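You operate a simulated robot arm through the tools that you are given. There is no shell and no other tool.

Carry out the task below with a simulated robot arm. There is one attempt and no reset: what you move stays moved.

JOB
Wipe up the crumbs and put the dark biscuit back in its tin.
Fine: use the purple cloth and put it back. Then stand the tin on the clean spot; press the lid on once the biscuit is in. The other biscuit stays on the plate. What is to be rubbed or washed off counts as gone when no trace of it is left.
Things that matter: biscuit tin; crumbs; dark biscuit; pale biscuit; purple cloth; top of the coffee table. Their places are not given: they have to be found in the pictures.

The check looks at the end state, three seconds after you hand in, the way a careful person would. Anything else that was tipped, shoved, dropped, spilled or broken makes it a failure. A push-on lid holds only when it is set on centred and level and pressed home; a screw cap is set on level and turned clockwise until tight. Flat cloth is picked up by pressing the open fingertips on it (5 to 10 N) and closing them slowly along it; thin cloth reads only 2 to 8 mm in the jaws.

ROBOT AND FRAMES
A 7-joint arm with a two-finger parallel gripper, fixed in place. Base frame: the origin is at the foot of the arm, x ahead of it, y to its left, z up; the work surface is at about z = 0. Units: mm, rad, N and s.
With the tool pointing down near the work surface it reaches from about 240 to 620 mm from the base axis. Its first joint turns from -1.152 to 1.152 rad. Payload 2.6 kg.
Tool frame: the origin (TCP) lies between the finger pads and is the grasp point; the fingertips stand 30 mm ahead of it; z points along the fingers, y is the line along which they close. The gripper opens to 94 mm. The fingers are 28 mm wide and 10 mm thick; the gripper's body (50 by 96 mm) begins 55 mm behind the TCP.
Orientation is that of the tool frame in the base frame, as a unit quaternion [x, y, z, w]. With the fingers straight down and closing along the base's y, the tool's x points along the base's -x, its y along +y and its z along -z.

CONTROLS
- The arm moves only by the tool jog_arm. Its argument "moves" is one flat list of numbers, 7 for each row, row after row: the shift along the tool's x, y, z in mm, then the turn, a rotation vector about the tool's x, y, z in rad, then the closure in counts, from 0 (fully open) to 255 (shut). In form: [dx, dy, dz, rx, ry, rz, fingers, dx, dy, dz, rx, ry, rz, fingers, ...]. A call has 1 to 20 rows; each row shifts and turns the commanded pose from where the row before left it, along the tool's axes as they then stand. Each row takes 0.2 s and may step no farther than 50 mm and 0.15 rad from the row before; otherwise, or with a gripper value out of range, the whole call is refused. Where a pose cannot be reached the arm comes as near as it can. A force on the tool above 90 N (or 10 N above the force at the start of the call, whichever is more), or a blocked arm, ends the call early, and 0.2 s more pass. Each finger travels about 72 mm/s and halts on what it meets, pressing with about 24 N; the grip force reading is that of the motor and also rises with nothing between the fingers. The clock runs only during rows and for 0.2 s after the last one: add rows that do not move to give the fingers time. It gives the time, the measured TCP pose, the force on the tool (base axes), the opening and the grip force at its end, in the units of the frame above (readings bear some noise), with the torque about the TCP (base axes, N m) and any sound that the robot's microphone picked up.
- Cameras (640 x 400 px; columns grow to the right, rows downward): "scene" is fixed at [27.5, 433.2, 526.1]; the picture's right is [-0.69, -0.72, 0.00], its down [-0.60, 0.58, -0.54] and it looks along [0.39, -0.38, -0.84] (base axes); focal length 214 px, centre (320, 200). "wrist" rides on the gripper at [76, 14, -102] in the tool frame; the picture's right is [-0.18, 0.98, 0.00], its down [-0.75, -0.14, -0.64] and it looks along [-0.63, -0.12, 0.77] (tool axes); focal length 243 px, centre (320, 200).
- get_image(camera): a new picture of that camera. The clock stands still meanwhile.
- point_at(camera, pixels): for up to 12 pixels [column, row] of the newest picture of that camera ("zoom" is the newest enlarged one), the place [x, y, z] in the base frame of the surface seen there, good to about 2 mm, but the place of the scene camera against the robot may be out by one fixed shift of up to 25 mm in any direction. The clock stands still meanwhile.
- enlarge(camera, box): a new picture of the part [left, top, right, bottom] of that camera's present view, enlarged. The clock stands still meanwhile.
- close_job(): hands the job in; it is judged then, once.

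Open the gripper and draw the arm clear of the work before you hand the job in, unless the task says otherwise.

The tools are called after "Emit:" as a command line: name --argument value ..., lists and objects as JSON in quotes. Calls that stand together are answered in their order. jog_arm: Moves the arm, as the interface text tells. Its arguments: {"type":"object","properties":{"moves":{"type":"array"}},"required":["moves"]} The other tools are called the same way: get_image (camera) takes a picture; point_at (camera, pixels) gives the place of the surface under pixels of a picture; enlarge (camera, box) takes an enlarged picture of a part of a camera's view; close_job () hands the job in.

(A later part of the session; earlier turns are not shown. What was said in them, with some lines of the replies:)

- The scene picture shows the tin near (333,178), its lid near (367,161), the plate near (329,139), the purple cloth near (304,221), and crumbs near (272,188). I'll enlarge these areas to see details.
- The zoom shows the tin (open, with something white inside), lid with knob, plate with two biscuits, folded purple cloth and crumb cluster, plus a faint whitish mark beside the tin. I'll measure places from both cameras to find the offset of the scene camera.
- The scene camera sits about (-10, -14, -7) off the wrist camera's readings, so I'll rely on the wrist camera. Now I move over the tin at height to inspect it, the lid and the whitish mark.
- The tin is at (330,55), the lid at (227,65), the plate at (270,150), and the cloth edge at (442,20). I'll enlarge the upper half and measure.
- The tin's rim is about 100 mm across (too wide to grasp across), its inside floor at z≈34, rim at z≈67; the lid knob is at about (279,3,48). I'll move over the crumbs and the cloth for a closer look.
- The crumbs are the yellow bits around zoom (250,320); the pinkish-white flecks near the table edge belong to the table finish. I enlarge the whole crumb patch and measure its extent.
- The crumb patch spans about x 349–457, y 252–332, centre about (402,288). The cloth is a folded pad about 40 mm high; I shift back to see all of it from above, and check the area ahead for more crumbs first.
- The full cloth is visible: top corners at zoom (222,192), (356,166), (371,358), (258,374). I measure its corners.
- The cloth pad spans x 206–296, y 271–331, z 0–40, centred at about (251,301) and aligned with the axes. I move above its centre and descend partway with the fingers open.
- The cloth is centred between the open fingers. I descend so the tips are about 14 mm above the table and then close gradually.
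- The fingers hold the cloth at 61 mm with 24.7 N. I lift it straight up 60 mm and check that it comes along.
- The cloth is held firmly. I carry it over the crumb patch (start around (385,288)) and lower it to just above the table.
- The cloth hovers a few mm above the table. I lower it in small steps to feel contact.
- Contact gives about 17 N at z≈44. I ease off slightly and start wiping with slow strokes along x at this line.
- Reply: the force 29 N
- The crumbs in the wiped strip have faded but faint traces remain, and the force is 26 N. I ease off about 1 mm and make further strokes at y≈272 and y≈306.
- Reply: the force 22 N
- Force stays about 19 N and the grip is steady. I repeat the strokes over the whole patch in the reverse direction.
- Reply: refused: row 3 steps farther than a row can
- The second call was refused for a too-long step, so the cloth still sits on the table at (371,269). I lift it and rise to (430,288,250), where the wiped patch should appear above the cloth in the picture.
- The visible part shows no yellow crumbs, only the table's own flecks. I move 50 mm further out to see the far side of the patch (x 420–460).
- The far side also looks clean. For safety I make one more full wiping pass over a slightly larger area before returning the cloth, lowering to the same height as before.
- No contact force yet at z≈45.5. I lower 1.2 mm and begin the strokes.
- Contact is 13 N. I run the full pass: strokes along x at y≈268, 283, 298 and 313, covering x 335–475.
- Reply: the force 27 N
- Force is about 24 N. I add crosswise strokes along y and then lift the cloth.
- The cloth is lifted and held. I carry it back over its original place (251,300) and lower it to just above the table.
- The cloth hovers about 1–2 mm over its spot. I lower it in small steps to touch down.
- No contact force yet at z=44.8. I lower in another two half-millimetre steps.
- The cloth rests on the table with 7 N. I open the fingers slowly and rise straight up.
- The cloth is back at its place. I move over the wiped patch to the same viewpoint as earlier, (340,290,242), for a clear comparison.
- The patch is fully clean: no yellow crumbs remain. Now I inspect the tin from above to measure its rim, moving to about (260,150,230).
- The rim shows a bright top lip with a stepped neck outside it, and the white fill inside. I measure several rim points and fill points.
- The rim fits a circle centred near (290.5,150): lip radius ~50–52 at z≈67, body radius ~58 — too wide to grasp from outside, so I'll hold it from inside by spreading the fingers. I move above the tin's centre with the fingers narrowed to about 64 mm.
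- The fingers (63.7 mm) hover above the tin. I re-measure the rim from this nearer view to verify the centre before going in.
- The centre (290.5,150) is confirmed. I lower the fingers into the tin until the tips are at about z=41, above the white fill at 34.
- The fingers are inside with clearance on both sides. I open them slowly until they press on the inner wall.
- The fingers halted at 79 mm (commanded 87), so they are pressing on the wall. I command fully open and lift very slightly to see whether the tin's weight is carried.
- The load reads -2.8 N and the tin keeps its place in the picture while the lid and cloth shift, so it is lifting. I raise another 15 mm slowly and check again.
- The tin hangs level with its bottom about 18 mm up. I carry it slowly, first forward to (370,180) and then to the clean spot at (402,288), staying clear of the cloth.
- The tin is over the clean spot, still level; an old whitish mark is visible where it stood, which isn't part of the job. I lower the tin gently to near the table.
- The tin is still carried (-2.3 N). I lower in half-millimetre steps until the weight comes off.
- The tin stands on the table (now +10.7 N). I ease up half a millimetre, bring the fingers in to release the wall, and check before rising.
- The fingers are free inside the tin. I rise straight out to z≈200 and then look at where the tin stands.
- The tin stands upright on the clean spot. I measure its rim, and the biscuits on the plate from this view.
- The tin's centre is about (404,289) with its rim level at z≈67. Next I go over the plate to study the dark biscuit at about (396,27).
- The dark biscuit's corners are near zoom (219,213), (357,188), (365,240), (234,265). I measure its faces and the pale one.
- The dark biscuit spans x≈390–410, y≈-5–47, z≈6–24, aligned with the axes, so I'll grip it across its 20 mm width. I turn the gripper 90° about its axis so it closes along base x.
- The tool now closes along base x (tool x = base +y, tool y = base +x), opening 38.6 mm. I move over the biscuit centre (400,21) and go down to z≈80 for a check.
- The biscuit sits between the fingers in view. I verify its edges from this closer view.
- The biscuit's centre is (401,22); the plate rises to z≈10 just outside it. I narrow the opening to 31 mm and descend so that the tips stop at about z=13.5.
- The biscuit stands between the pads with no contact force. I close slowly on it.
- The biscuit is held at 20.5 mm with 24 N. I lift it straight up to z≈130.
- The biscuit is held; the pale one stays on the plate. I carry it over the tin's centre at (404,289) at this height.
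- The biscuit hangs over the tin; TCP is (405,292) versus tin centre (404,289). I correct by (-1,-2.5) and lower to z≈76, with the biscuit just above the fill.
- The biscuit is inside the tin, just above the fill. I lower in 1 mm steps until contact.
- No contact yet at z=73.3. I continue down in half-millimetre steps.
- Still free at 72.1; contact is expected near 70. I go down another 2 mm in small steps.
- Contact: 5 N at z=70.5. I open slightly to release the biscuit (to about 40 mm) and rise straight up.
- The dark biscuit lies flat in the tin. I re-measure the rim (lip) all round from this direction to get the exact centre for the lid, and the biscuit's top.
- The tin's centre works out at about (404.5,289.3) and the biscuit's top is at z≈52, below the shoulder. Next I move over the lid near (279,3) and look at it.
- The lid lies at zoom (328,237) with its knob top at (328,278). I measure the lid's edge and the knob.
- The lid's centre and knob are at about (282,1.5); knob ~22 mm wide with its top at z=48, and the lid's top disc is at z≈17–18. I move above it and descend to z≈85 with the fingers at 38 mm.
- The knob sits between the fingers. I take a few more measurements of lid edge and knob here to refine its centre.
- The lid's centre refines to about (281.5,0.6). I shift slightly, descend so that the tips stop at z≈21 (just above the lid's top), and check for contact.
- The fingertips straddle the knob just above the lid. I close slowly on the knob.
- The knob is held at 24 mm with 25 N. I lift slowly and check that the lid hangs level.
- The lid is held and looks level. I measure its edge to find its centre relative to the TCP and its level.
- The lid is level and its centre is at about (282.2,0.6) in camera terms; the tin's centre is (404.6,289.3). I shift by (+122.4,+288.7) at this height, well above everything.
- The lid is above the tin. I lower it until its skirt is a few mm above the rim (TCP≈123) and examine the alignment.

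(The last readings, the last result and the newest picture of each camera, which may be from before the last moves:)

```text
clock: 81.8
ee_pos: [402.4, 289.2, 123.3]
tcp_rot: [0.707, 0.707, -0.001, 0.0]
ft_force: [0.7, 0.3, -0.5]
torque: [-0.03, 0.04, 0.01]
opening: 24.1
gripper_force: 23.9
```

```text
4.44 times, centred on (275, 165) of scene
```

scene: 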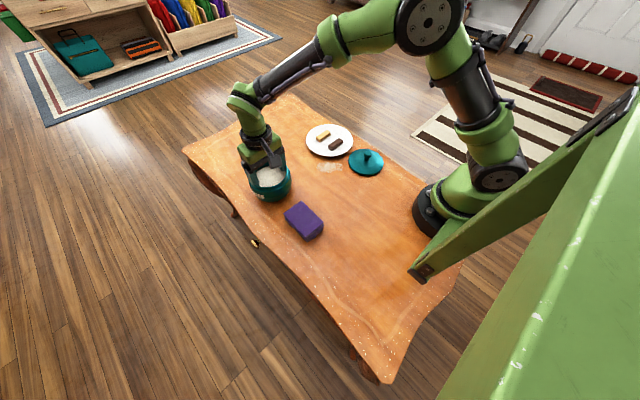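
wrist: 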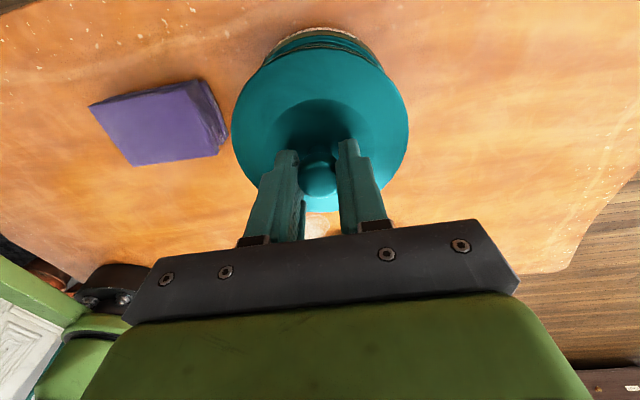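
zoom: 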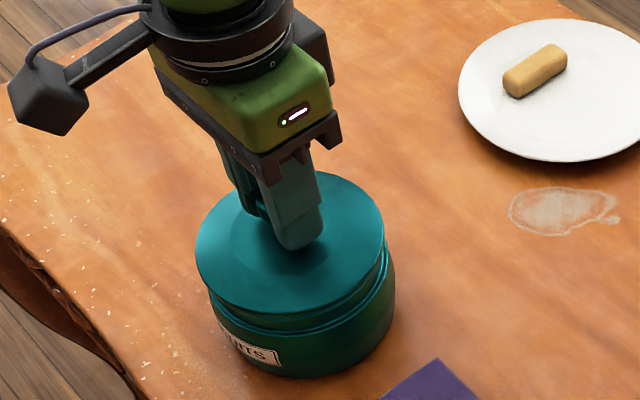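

Visually the lid is concentric with the tin. I verify with measurements of the lid edge and the tin's visible shoulder beyond it.

Emit:
enlarge --camera "wrist" --box '[260, 20, 400, 80]'

Emit:
point_at --camera "zoom" --pixels '[[300, 76], [200, 105], [420, 90], [500, 130], [300, 95], [150, 150], [300, 60], [350, 70], [250, 90], [460, 110], [520, 160], [130, 160]]'

Emit:
enlarge --camera "wrist" --box '[200, 0, 440, 220]'

Emit:
point_at --camera "zoom" --pixels '[[166, 230], [475, 230], [320, 92], [215, 135], [430, 135], [185, 180], [462, 180], [190, 300], [455, 300], [320, 382]]'

```text
4.57 times, centred on (330, 50) of wrist
```

zoom: 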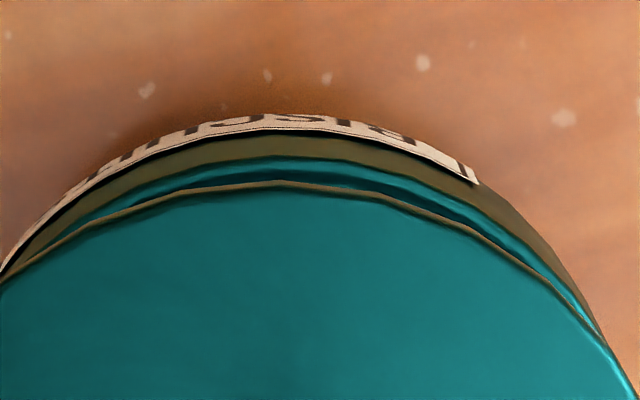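

```text
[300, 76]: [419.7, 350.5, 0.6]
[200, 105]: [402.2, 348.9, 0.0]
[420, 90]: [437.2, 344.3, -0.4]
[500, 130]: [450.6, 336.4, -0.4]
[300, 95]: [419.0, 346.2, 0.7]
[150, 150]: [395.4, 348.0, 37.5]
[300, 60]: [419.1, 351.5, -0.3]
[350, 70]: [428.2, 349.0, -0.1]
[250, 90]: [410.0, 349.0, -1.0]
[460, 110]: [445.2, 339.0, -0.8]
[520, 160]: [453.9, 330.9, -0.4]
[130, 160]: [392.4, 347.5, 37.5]
```

```text
1.82 times, centred on (320, 110) of wrist
```

zoom: 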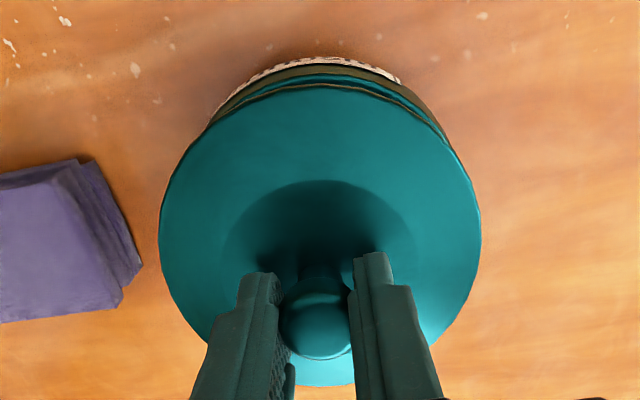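

```text
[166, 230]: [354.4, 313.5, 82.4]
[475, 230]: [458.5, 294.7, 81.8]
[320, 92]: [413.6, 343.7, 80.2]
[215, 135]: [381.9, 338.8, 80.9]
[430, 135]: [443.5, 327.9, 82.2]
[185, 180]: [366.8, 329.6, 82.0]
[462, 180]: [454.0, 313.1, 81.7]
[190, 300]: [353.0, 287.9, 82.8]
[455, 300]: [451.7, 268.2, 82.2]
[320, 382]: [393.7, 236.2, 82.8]
```

Lid centre (404.5,289.8) and tin centre (404.6,289.3) agree within a millimetre. I lower the lid slowly in 1 mm steps, watching the force.

Emit:
jog_arm --moves '[-0.4, 0, 1.5, 0, 0, 0, 230, 0, 0, 1.5, 0, 0, 0, 230, 0, 0, 1, 0, 0, 0, 230, 0, 0, 1, 0, 0, 0, 230, 0, 0, 1, 0, 0, 0, 230, 0, 0, 0, 0, 0, 0, 230]'

```text
clock: 83.2
ee_pos: [402.5, 288.6, 115.9]
tcp_rot: [0.707, 0.708, 0.0, 0.0]
ft_force: [0.6, -0.9, 0.0]
torque: [0.0, 0.03, 0.01]
opening: 24.0
gripper_force: 23.7
```

No contact at z=116, so the lid's skirt has passed the rim freely. I continue down in 1 mm steps.

Emit:
jog_arm --moves '[0, 0, 1, 0, 0, 0, 230, 0, 0, 1, 0, 0, 0, 230, 0, 0, 1, 0, 0, 0, 230, 0, 0, 1, 0, 0, 0, 230, 0, 0, 0, 0, 0, 0, 230]'

```text
clock: 84.4
ee_pos: [402.5, 289.1, 113.4]
tcp_rot: [0.706, 0.708, 0.0, 0.0]
ft_force: [-0.1, 0.2, -0.5]
torque: [-0.02, 0.01, -0.02]
opening: 24.3
gripper_force: 24.1
```

Still no resistance at about z=113. I keep going down in 1 mm steps.

Emit:
jog_arm --moves '[0, 0, 1, 0, 0, 0, 230, 0, 0, 1, 0, 0, 0, 230, 0, 0, 1, 0, 0, 0, 230, 0, 0, 0, 0, 0, 0, 230]'

Emit:
enlarge --camera "scene" --box '[230, 120, 320, 210]'

```text
clock: 85.4
ee_pos: [401.9, 288.1, 111.3]
tcp_rot: [0.708, 0.707, 0.002, 0.0]
ft_force: [-1.6, -2.8, 17.2]
torque: [0.0, 0.04, -0.02]
opening: 24.3
gripper_force: 23.5
```

```text
4.44 times, centred on (275, 165) of scene
```

zoom: 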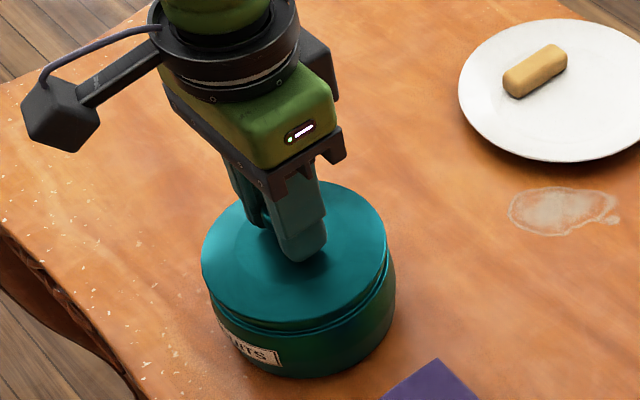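

Contact at z≈111 with 17 N and almost no torque, so the lid is centred and starting its push fit. I press further down in small steps.

Emit:
jog_arm --moves '[0, 0, 0.8, 0, 0, 0, 230, 0, 0, 0.8, 0, 0, 0, 230, 0, 0, 0, 0, 0, 0, 230]'

```text
clock: 86.2
ee_pos: [404.0, 288.8, 108.2]
tcp_rot: [0.707, 0.707, 0.001, 0.0]
ft_force: [-0.4, -1.1, 15.9]
torque: [0.07, 0.04, 0.0]
opening: 23.9
gripper_force: 23.7
```

The lid moves down under about 16 N with little torque. I continue pressing in small steps.

Emit:
jog_arm --moves '[0, 0, 0.8, 0, 0, 0, 230, 0, 0, 0.8, 0, 0, 0, 230, 0, 0, 0.8, 0, 0, 0, 230, 0, 0, 0, 0, 0, 0, 230]'

Emit:
enlarge --camera "scene" --box '[230, 120, 320, 210]'

Emit:
enlarge --camera "wrist" --box '[200, 0, 440, 220]'

```text
clock: 87.2
ee_pos: [403.3, 289.6, 106.3]
tcp_rot: [0.706, 0.708, 0.0, 0.0]
ft_force: [-1.1, -0.6, 16.3]
torque: [0.0, 0.0, -0.02]
opening: 24.1
gripper_force: 23.8
```

```text
4.44 times, centred on (275, 165) of scene
```

zoom: 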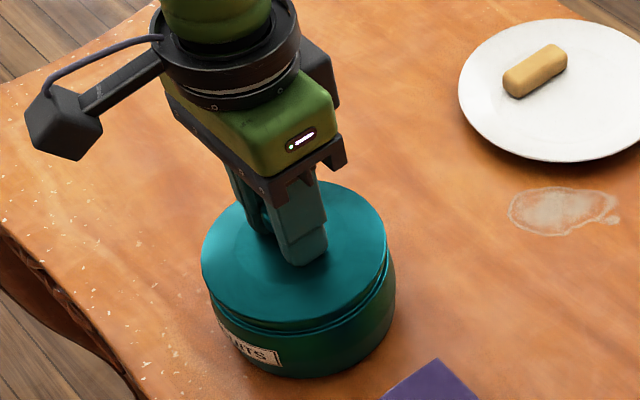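

```text
1.82 times, centred on (320, 110) of wrist
```

zoom: 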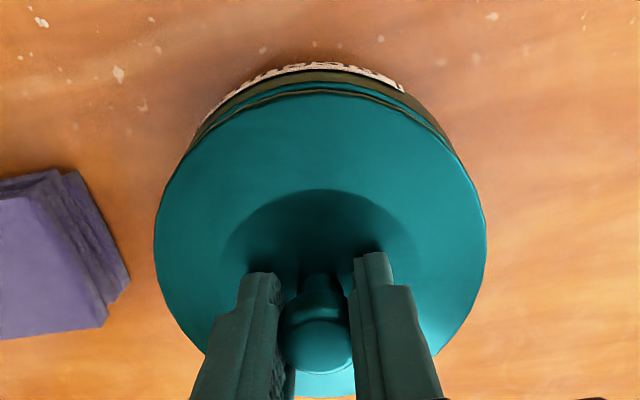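

The force stays at 16 N while the knob rises between the fingers, so the grip is slipping over the knob rather than pushing the lid. I measure the lid's edge height and level now.

Emit:
point_at --camera "zoom" --pixels '[[162, 240], [480, 240], [320, 100], [215, 142], [430, 142], [190, 310], [458, 310], [320, 393], [317, 345], [230, 220], [405, 220], [320, 150]]'

```text
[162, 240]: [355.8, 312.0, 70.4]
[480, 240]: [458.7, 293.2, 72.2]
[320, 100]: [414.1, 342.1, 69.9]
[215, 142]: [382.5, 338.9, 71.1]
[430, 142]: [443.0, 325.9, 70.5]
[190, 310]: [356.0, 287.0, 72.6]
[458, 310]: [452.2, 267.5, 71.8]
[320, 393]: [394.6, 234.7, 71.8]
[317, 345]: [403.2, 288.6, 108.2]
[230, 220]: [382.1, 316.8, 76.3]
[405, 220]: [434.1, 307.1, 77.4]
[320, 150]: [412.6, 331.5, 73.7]
```

The lid's edge is at z≈71 (bottom ≈60), level and centred, about 5 mm above the shoulder. The fingertips are now close to the lid's top, so I press on in small steps so that the tips push the lid directly.

Emit:
jog_arm --moves '[0, 0, 0.8, 0, 0, 0, 230, 0, 0, 0.8, 0, 0, 0, 230, 0, 0, 0, 0, 0, 0, 230]'

```text
clock: 88.0
ee_pos: [403.3, 288.9, 104.1]
tcp_rot: [0.707, 0.708, 0.0, 0.001]
ft_force: [-5.3, -2.5, 15.9]
torque: [-0.01, 0.03, -0.03]
opening: 24.2
gripper_force: 23.8
```

Force is still about 16 N at z=104. I measure the lid again to see whether it is going down.

Emit:
enlarge --camera "wrist" --box '[200, 0, 440, 220]'

Emit:
point_at --camera "zoom" --pixels '[[162, 240], [480, 240], [320, 100], [215, 142], [430, 142], [190, 310], [458, 310], [320, 393], [317, 345], [230, 220], [405, 220], [320, 150]]'

Emit:
enlarge --camera "scene" --box '[230, 120, 320, 210]'

```text
1.82 times, centred on (320, 110) of wrist
```

zoom: 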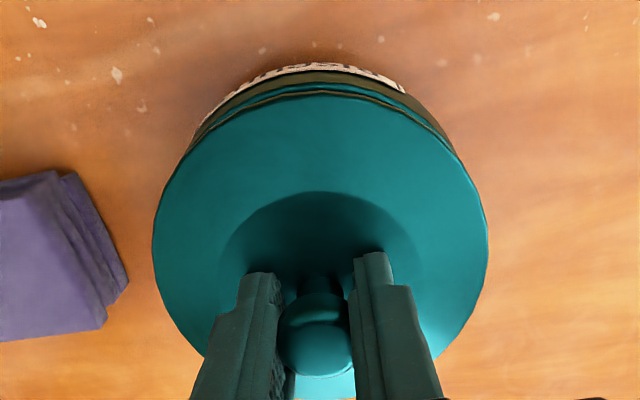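

```text
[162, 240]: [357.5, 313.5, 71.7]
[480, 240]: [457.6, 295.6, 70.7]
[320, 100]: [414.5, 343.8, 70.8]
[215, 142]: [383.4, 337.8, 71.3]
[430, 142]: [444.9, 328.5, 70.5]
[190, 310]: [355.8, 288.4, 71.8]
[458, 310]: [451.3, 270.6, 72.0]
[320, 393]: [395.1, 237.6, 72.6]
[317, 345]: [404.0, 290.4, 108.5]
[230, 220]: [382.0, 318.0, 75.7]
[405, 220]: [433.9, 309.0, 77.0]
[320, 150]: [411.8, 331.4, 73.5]
```

```text
4.44 times, centred on (275, 165) of scene
```

zoom: 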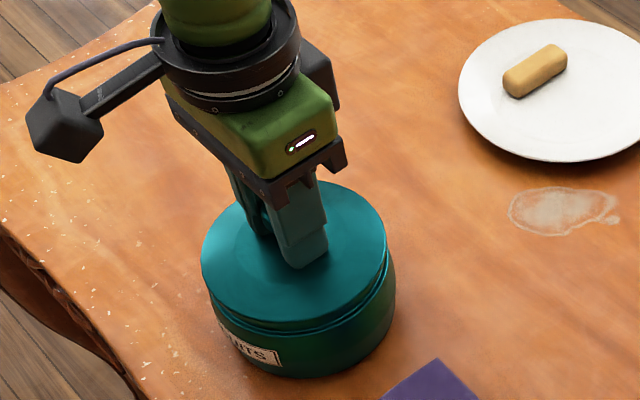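

The lid hasn't moved (edge z≈71, knob top 108.4) while the fingers slid down over the knob. I take another steady reading before deciding how to press.

Emit:
jog_arm --moves '[0, 0, 0, 0, 0, 0, 230]'

Emit:
jog_arm --moves '[0, 0, 0, 0, 0, 0, 230]'

```text
clock: 88.4
ee_pos: [404.7, 289.7, 104.0]
tcp_rot: [0.707, 0.707, 0.0, 0.001]
ft_force: [-5.1, -2.1, 14.6]
torque: [-0.02, 0.06, -0.02]
opening: 24.0
gripper_force: 24.5
```

```text
clock: 88.8
ee_pos: [403.4, 289.5, 104.3]
tcp_rot: [0.706, 0.708, 0.0, 0.0]
ft_force: [-4.7, -1.1, 12.5]
torque: [-0.02, 0.03, -0.02]
opening: 24.1
gripper_force: 24.0
```

The grip just slips on the knob, so I'll press from above instead. I ease off the downward force slightly, open the fingers, and rise clear of the knob.

Emit:
jog_arm --moves '[0, 0, -0.8, 0, 0, 0, 230, 0, 0, 0, 0, 0, 0, 210, 0, 0, 0, 0, 0, 0, 185, 0, 0, 0, 0, 0, 0, 165, 0, 0, 0, 0, 0, 0, 150, 0, 0, 0, 0, 0, 0, 150]'

Emit:
jog_arm --moves '[0, 0, -10, 0, 0, 0, 150, 0, 0, -20, 0, 0, 0, 150, 0, 0, -30, 0, 0, 0, 150, 0, 0, 0, 0, 0, 0, 150]'

Emit:
get_image --camera "wrist"

Emit:
enlarge --camera "wrist" --box '[200, 0, 440, 220]'

Emit:
point_at --camera "zoom" --pixels '[[320, 250], [320, 200]]'

```text
clock: 90.2
ee_pos: [403.6, 288.7, 104.8]
tcp_rot: [0.707, 0.708, 0.001, 0.0]
ft_force: [0.7, -0.4, 0.2]
torque: [0.0, -0.02, -0.01]
opening: 38.5
gripper_force: 0.2
heard: snap
```

```text
clock: 91.2
ee_pos: [402.1, 288.9, 166.2]
tcp_rot: [0.707, 0.708, 0.0, 0.0]
ft_force: [0.7, 0.1, 0.5]
torque: [-0.01, 0.02, 0.0]
opening: 38.9
gripper_force: 0.1
```

```text
taken
```

wrist: 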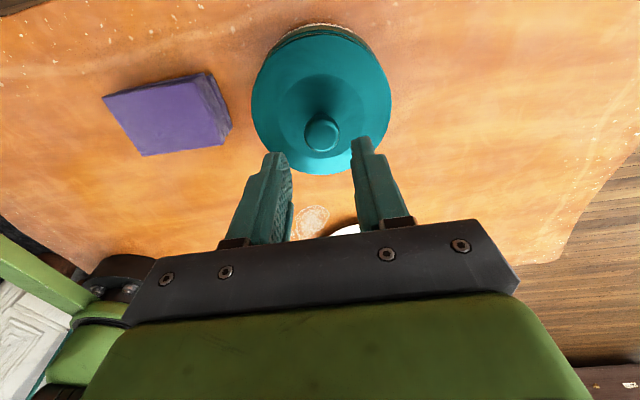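

```text
1.82 times, centred on (320, 110) of wrist
```

zoom: 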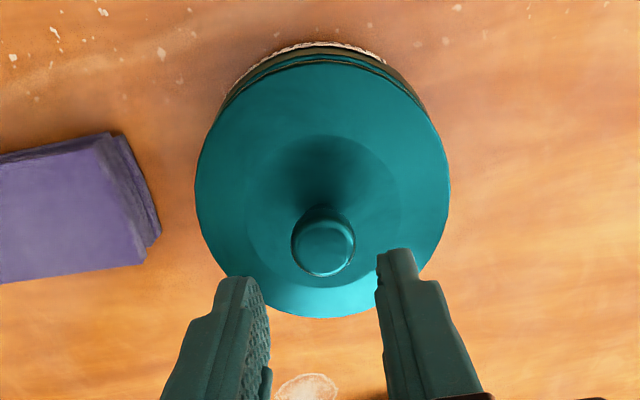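

```text
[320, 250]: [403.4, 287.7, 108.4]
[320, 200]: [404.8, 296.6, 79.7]
```

A snap was heard on release, which suggests the lid clicked in; the knob top still reads z=108.4. I check the lid's seating in both views.

Emit:
point_at --camera "zoom" --pixels '[[200, 200], [445, 190], [322, 68], [240, 115], [405, 105], [215, 260], [435, 250], [320, 312], [260, 170], [390, 165], [260, 70], [390, 75]]'

Emit:
enlarge --camera "scene" --box '[230, 120, 320, 210]'

Emit:
point_at --camera "zoom" --pixels '[[300, 316], [300, 325], [300, 335], [230, 305], [370, 290], [300, 300], [390, 240], [205, 250], [290, 250], [250, 370], [340, 370], [300, 345]]'

```text
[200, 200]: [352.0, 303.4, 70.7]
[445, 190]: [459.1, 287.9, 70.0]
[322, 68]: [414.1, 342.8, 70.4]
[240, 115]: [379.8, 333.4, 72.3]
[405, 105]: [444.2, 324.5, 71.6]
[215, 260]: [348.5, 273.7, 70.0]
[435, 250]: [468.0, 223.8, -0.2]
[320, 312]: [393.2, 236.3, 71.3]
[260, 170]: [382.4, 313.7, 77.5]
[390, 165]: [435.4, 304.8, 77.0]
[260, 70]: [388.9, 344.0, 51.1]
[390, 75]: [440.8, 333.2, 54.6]
```

```text
4.44 times, centred on (275, 165) of scene
```

zoom: 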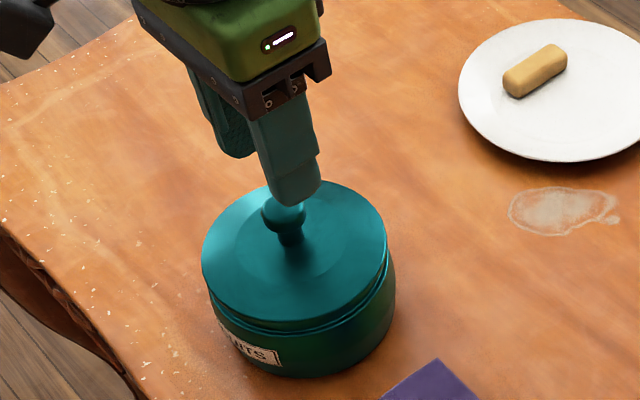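

```text
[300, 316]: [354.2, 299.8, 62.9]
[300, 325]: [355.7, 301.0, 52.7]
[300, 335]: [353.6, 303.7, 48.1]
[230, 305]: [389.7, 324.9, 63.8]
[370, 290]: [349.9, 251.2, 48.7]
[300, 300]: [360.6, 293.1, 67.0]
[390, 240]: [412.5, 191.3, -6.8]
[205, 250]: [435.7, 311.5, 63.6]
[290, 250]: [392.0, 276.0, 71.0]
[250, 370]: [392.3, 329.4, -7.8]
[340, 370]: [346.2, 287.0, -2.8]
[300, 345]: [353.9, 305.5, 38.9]
```

The lid sits level all round (edge z≈70–72). To make sure it is pressed home, I close the fingers above the knob and press straight down on its top.

Emit:
jog_arm --moves '[0, 0.5, 0, 0, 0, 0, 200, 0, 0, 0, 0, 0, 0, 255, 0, 0, 0, 0, 0, 0, 255, 0, 0, 0, 0, 0, 0, 255, 0, 0, 12, 0, 0, 0, 255, 0, 0, 10, 0, 0, 0, 255, 0, 0, 2, 0, 0, 0, 255, 0, 0, 0, 0, 0, 0, 255]'

Emit:
enlarge --camera "wrist" --box '[200, 0, 440, 220]'

```text
clock: 93.0
ee_pos: [403.2, 287.9, 140.5]
tcp_rot: [0.707, 0.707, 0.0, 0.0]
ft_force: [0.5, 1.2, 0.1]
torque: [-0.01, 0.0, 0.0]
opening: 0.0
gripper_force: 24.3
```

```text
1.82 times, centred on (320, 110) of wrist
```

zoom: 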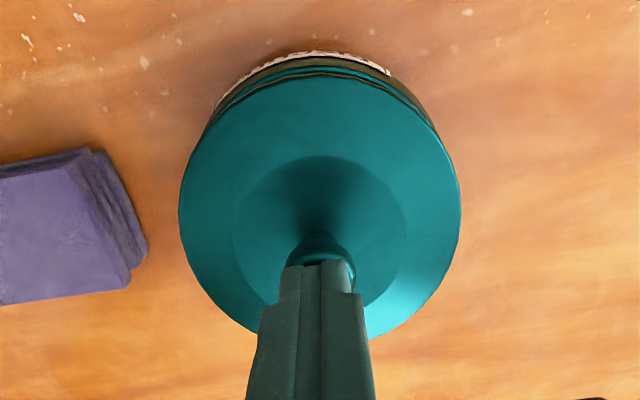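

The closed fingertips are over the knob. I press down in 1 mm steps while watching the force.

Emit:
jog_arm --moves '[0, 0, 1, 0, 0, 0, 255, 0, 0, 1, 0, 0, 0, 255, 0, 0, 1, 0, 0, 0, 255, 0, 0, 0, 0, 0, 0, 255]'

```text
clock: 94.0
ee_pos: [405.0, 287.6, 138.4]
tcp_rot: [0.707, 0.708, 0.0, 0.0]
ft_force: [-1.3, -0.2, 3.2]
torque: [-0.02, 0.02, 0.0]
opening: 0.0
gripper_force: 24.2
```

Contact at z≈138.4 with 3 N. I press further to build a firm force.

Emit:
jog_arm --moves '[0, 0, 1, 0, 0, 0, 255, 0, 0, 1, 0, 0, 0, 255, 0, 0, 0, 0, 0, 0, 255]'

```text
clock: 94.8
ee_pos: [403.8, 287.9, 137.6]
tcp_rot: [0.707, 0.708, 0.002, 0.0]
ft_force: [-5.1, -1.3, 24.0]
torque: [-0.09, 0.18, -0.08]
opening: 0.1
gripper_force: 23.5
```

Emit:
jog_arm --moves '[0, 0, 1, 0, 0, 0, 255, 0, 0, 1, 0, 0, 0, 255, 0, 0, 0, 0, 0, 0, 255]'

```text
clock: 95.6
ee_pos: [404.3, 288.6, 137.5]
tcp_rot: [0.707, 0.708, 0.004, 0.001]
ft_force: [-11.5, -7.5, 42.8]
torque: [-0.36, 0.37, -0.12]
opening: 0.0
gripper_force: 24.0
```

At 43 N the lid doesn't move further, so it is fully home. I release straight upward and go up to look.

Emit:
jog_arm --moves '[0, 0, -2, 0, 0, 0, 255, 0, 0, -3, 0, 0, 0, 255, 0, 0, -20, 0, 0, 0, 255, 0, 0, -35, 0, 0, 0, 255, 0, 0, 0, 0, 0, 0, 200]'

Emit:
get_image --camera "wrist"

Emit:
enlarge --camera "wrist" --box '[220, 0, 420, 180]'

Emit:
point_at --camera "zoom" --pixels '[[215, 180], [440, 170], [322, 64], [245, 108], [410, 108], [225, 230], [430, 230], [320, 283], [325, 228], [270, 160], [380, 160], [320, 130]]'

```text
clock: 96.8
ee_pos: [401.9, 287.7, 193.6]
tcp_rot: [0.707, 0.708, -0.002, 0.0]
ft_force: [0.6, -0.6, -0.6]
torque: [0.04, -0.03, -0.01]
opening: 20.3
gripper_force: 0.1
```

```text
taken
```

wrist: 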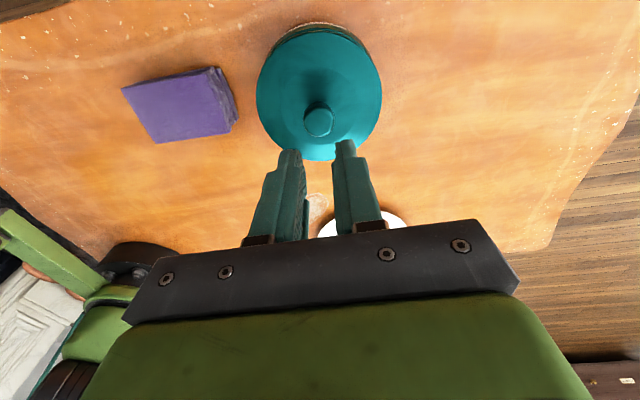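

```text
2.22 times, centred on (320, 90) of wrist
```

zoom: 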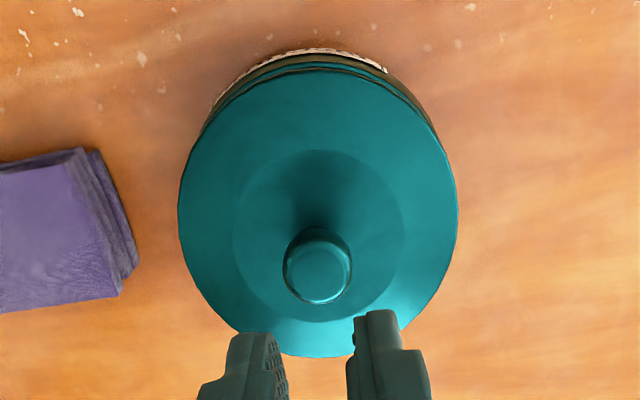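

```text
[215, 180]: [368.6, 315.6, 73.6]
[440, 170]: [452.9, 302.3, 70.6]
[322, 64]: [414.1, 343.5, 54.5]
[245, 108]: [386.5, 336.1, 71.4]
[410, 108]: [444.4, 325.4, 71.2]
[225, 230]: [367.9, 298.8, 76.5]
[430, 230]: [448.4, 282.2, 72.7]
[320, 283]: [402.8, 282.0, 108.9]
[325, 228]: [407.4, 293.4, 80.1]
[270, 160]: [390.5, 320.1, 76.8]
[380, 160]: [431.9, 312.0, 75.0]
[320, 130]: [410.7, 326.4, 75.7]
```

The lid looks well seated and centred. I measure four opposite edge points again to be sure it is level after pressing.

Emit:
point_at --camera "zoom" --pixels '[[185, 228], [452, 210], [322, 76], [315, 350], [210, 150], [430, 290], [205, 290], [425, 135], [320, 270], [300, 250], [340, 285], [320, 290]]'

Emit:
enlarge --camera "scene" --box '[220, 110, 410, 250]'

```text
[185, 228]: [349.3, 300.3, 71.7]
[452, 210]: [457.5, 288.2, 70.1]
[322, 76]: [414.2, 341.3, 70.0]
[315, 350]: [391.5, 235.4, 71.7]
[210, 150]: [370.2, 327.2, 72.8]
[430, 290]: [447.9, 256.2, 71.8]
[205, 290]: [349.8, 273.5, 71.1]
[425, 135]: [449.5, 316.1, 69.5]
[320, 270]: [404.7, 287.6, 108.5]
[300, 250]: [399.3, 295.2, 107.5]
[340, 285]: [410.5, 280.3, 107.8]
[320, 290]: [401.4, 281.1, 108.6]
```

```text
2.86 times, centred on (315, 180) of scene
```

zoom: 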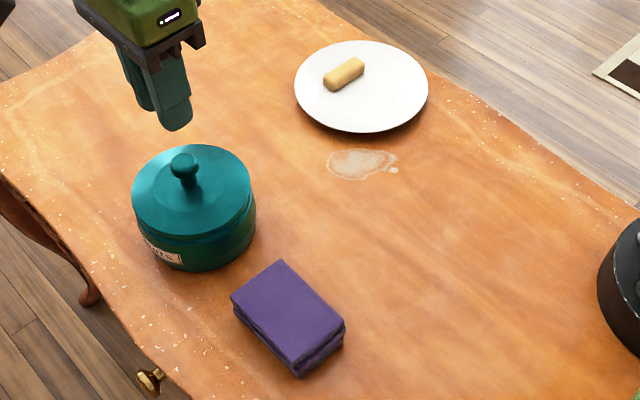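

The lid is level and centred, knob top steady at 108.5. I open the gripper and raise the arm well clear, then take final looks at the table and cloth.

Emit:
jog_arm --moves '[0, 0, -40, 0, 0, 0, 0, 0, 0, -40, 0, 0, 0, 0, 0, 0, -35, 0, 0, 0, 0, -40, -10, 0, 0, 0, 0, 0, -40, -10, 0, 0, 0, 0, 0, 0, 0, 0, 0, 0, 0, 0]'

Emit:
get_image --camera "wrist"

Emit:
get_image --camera "scene"

```text
clock: 98.2
ee_pos: [384.8, 206.3, 306.9]
tcp_rot: [0.706, 0.708, 0.0, 0.0]
ft_force: [0.5, 0.3, 1.2]
torque: [-0.04, 0.01, 0.0]
opening: 94.1
gripper_force: 0.0
```

```text
taken
```

wrist: 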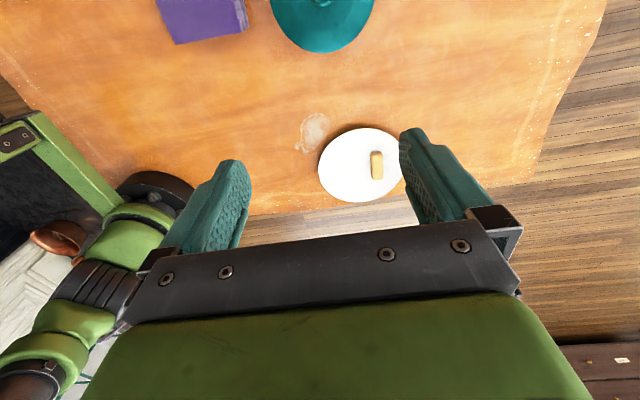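

```text
taken
```

scene: 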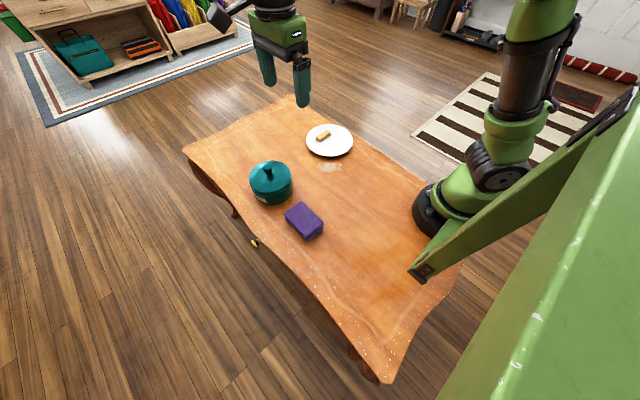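

Everything is in place: the tin with lid stands on the wiped spot at scene (271,183), the cloth is back at (304,220), the pale biscuit is still on the plate at (323,136), and the arm is clear with the gripper open. I hand the job in.

Emit:
close_job

```text
The job is handed in.
```

The job is done and handed in; the check's result hasn't come back.

- **Crumbs:** wiped up with the purple cloth. A close-up of the spot afterwards showed none left.
- **Cloth:** back where it was, in the same position.
- **Tin:** standing level on the wiped spot.
- **Dark biscuit:** lying flat inside the tin.
- **Lid:** on centred and level. I heard a snap as I let go of the knob. I then pressed the top to about 43 N and it went no further, so I take it as pressed home.
- **Pale biscuit:** still on its plate.

There is a dried whitish mark on the table where the tin used to stand. It was partly showing before I moved anything and wasn't part of the job, so I left it.
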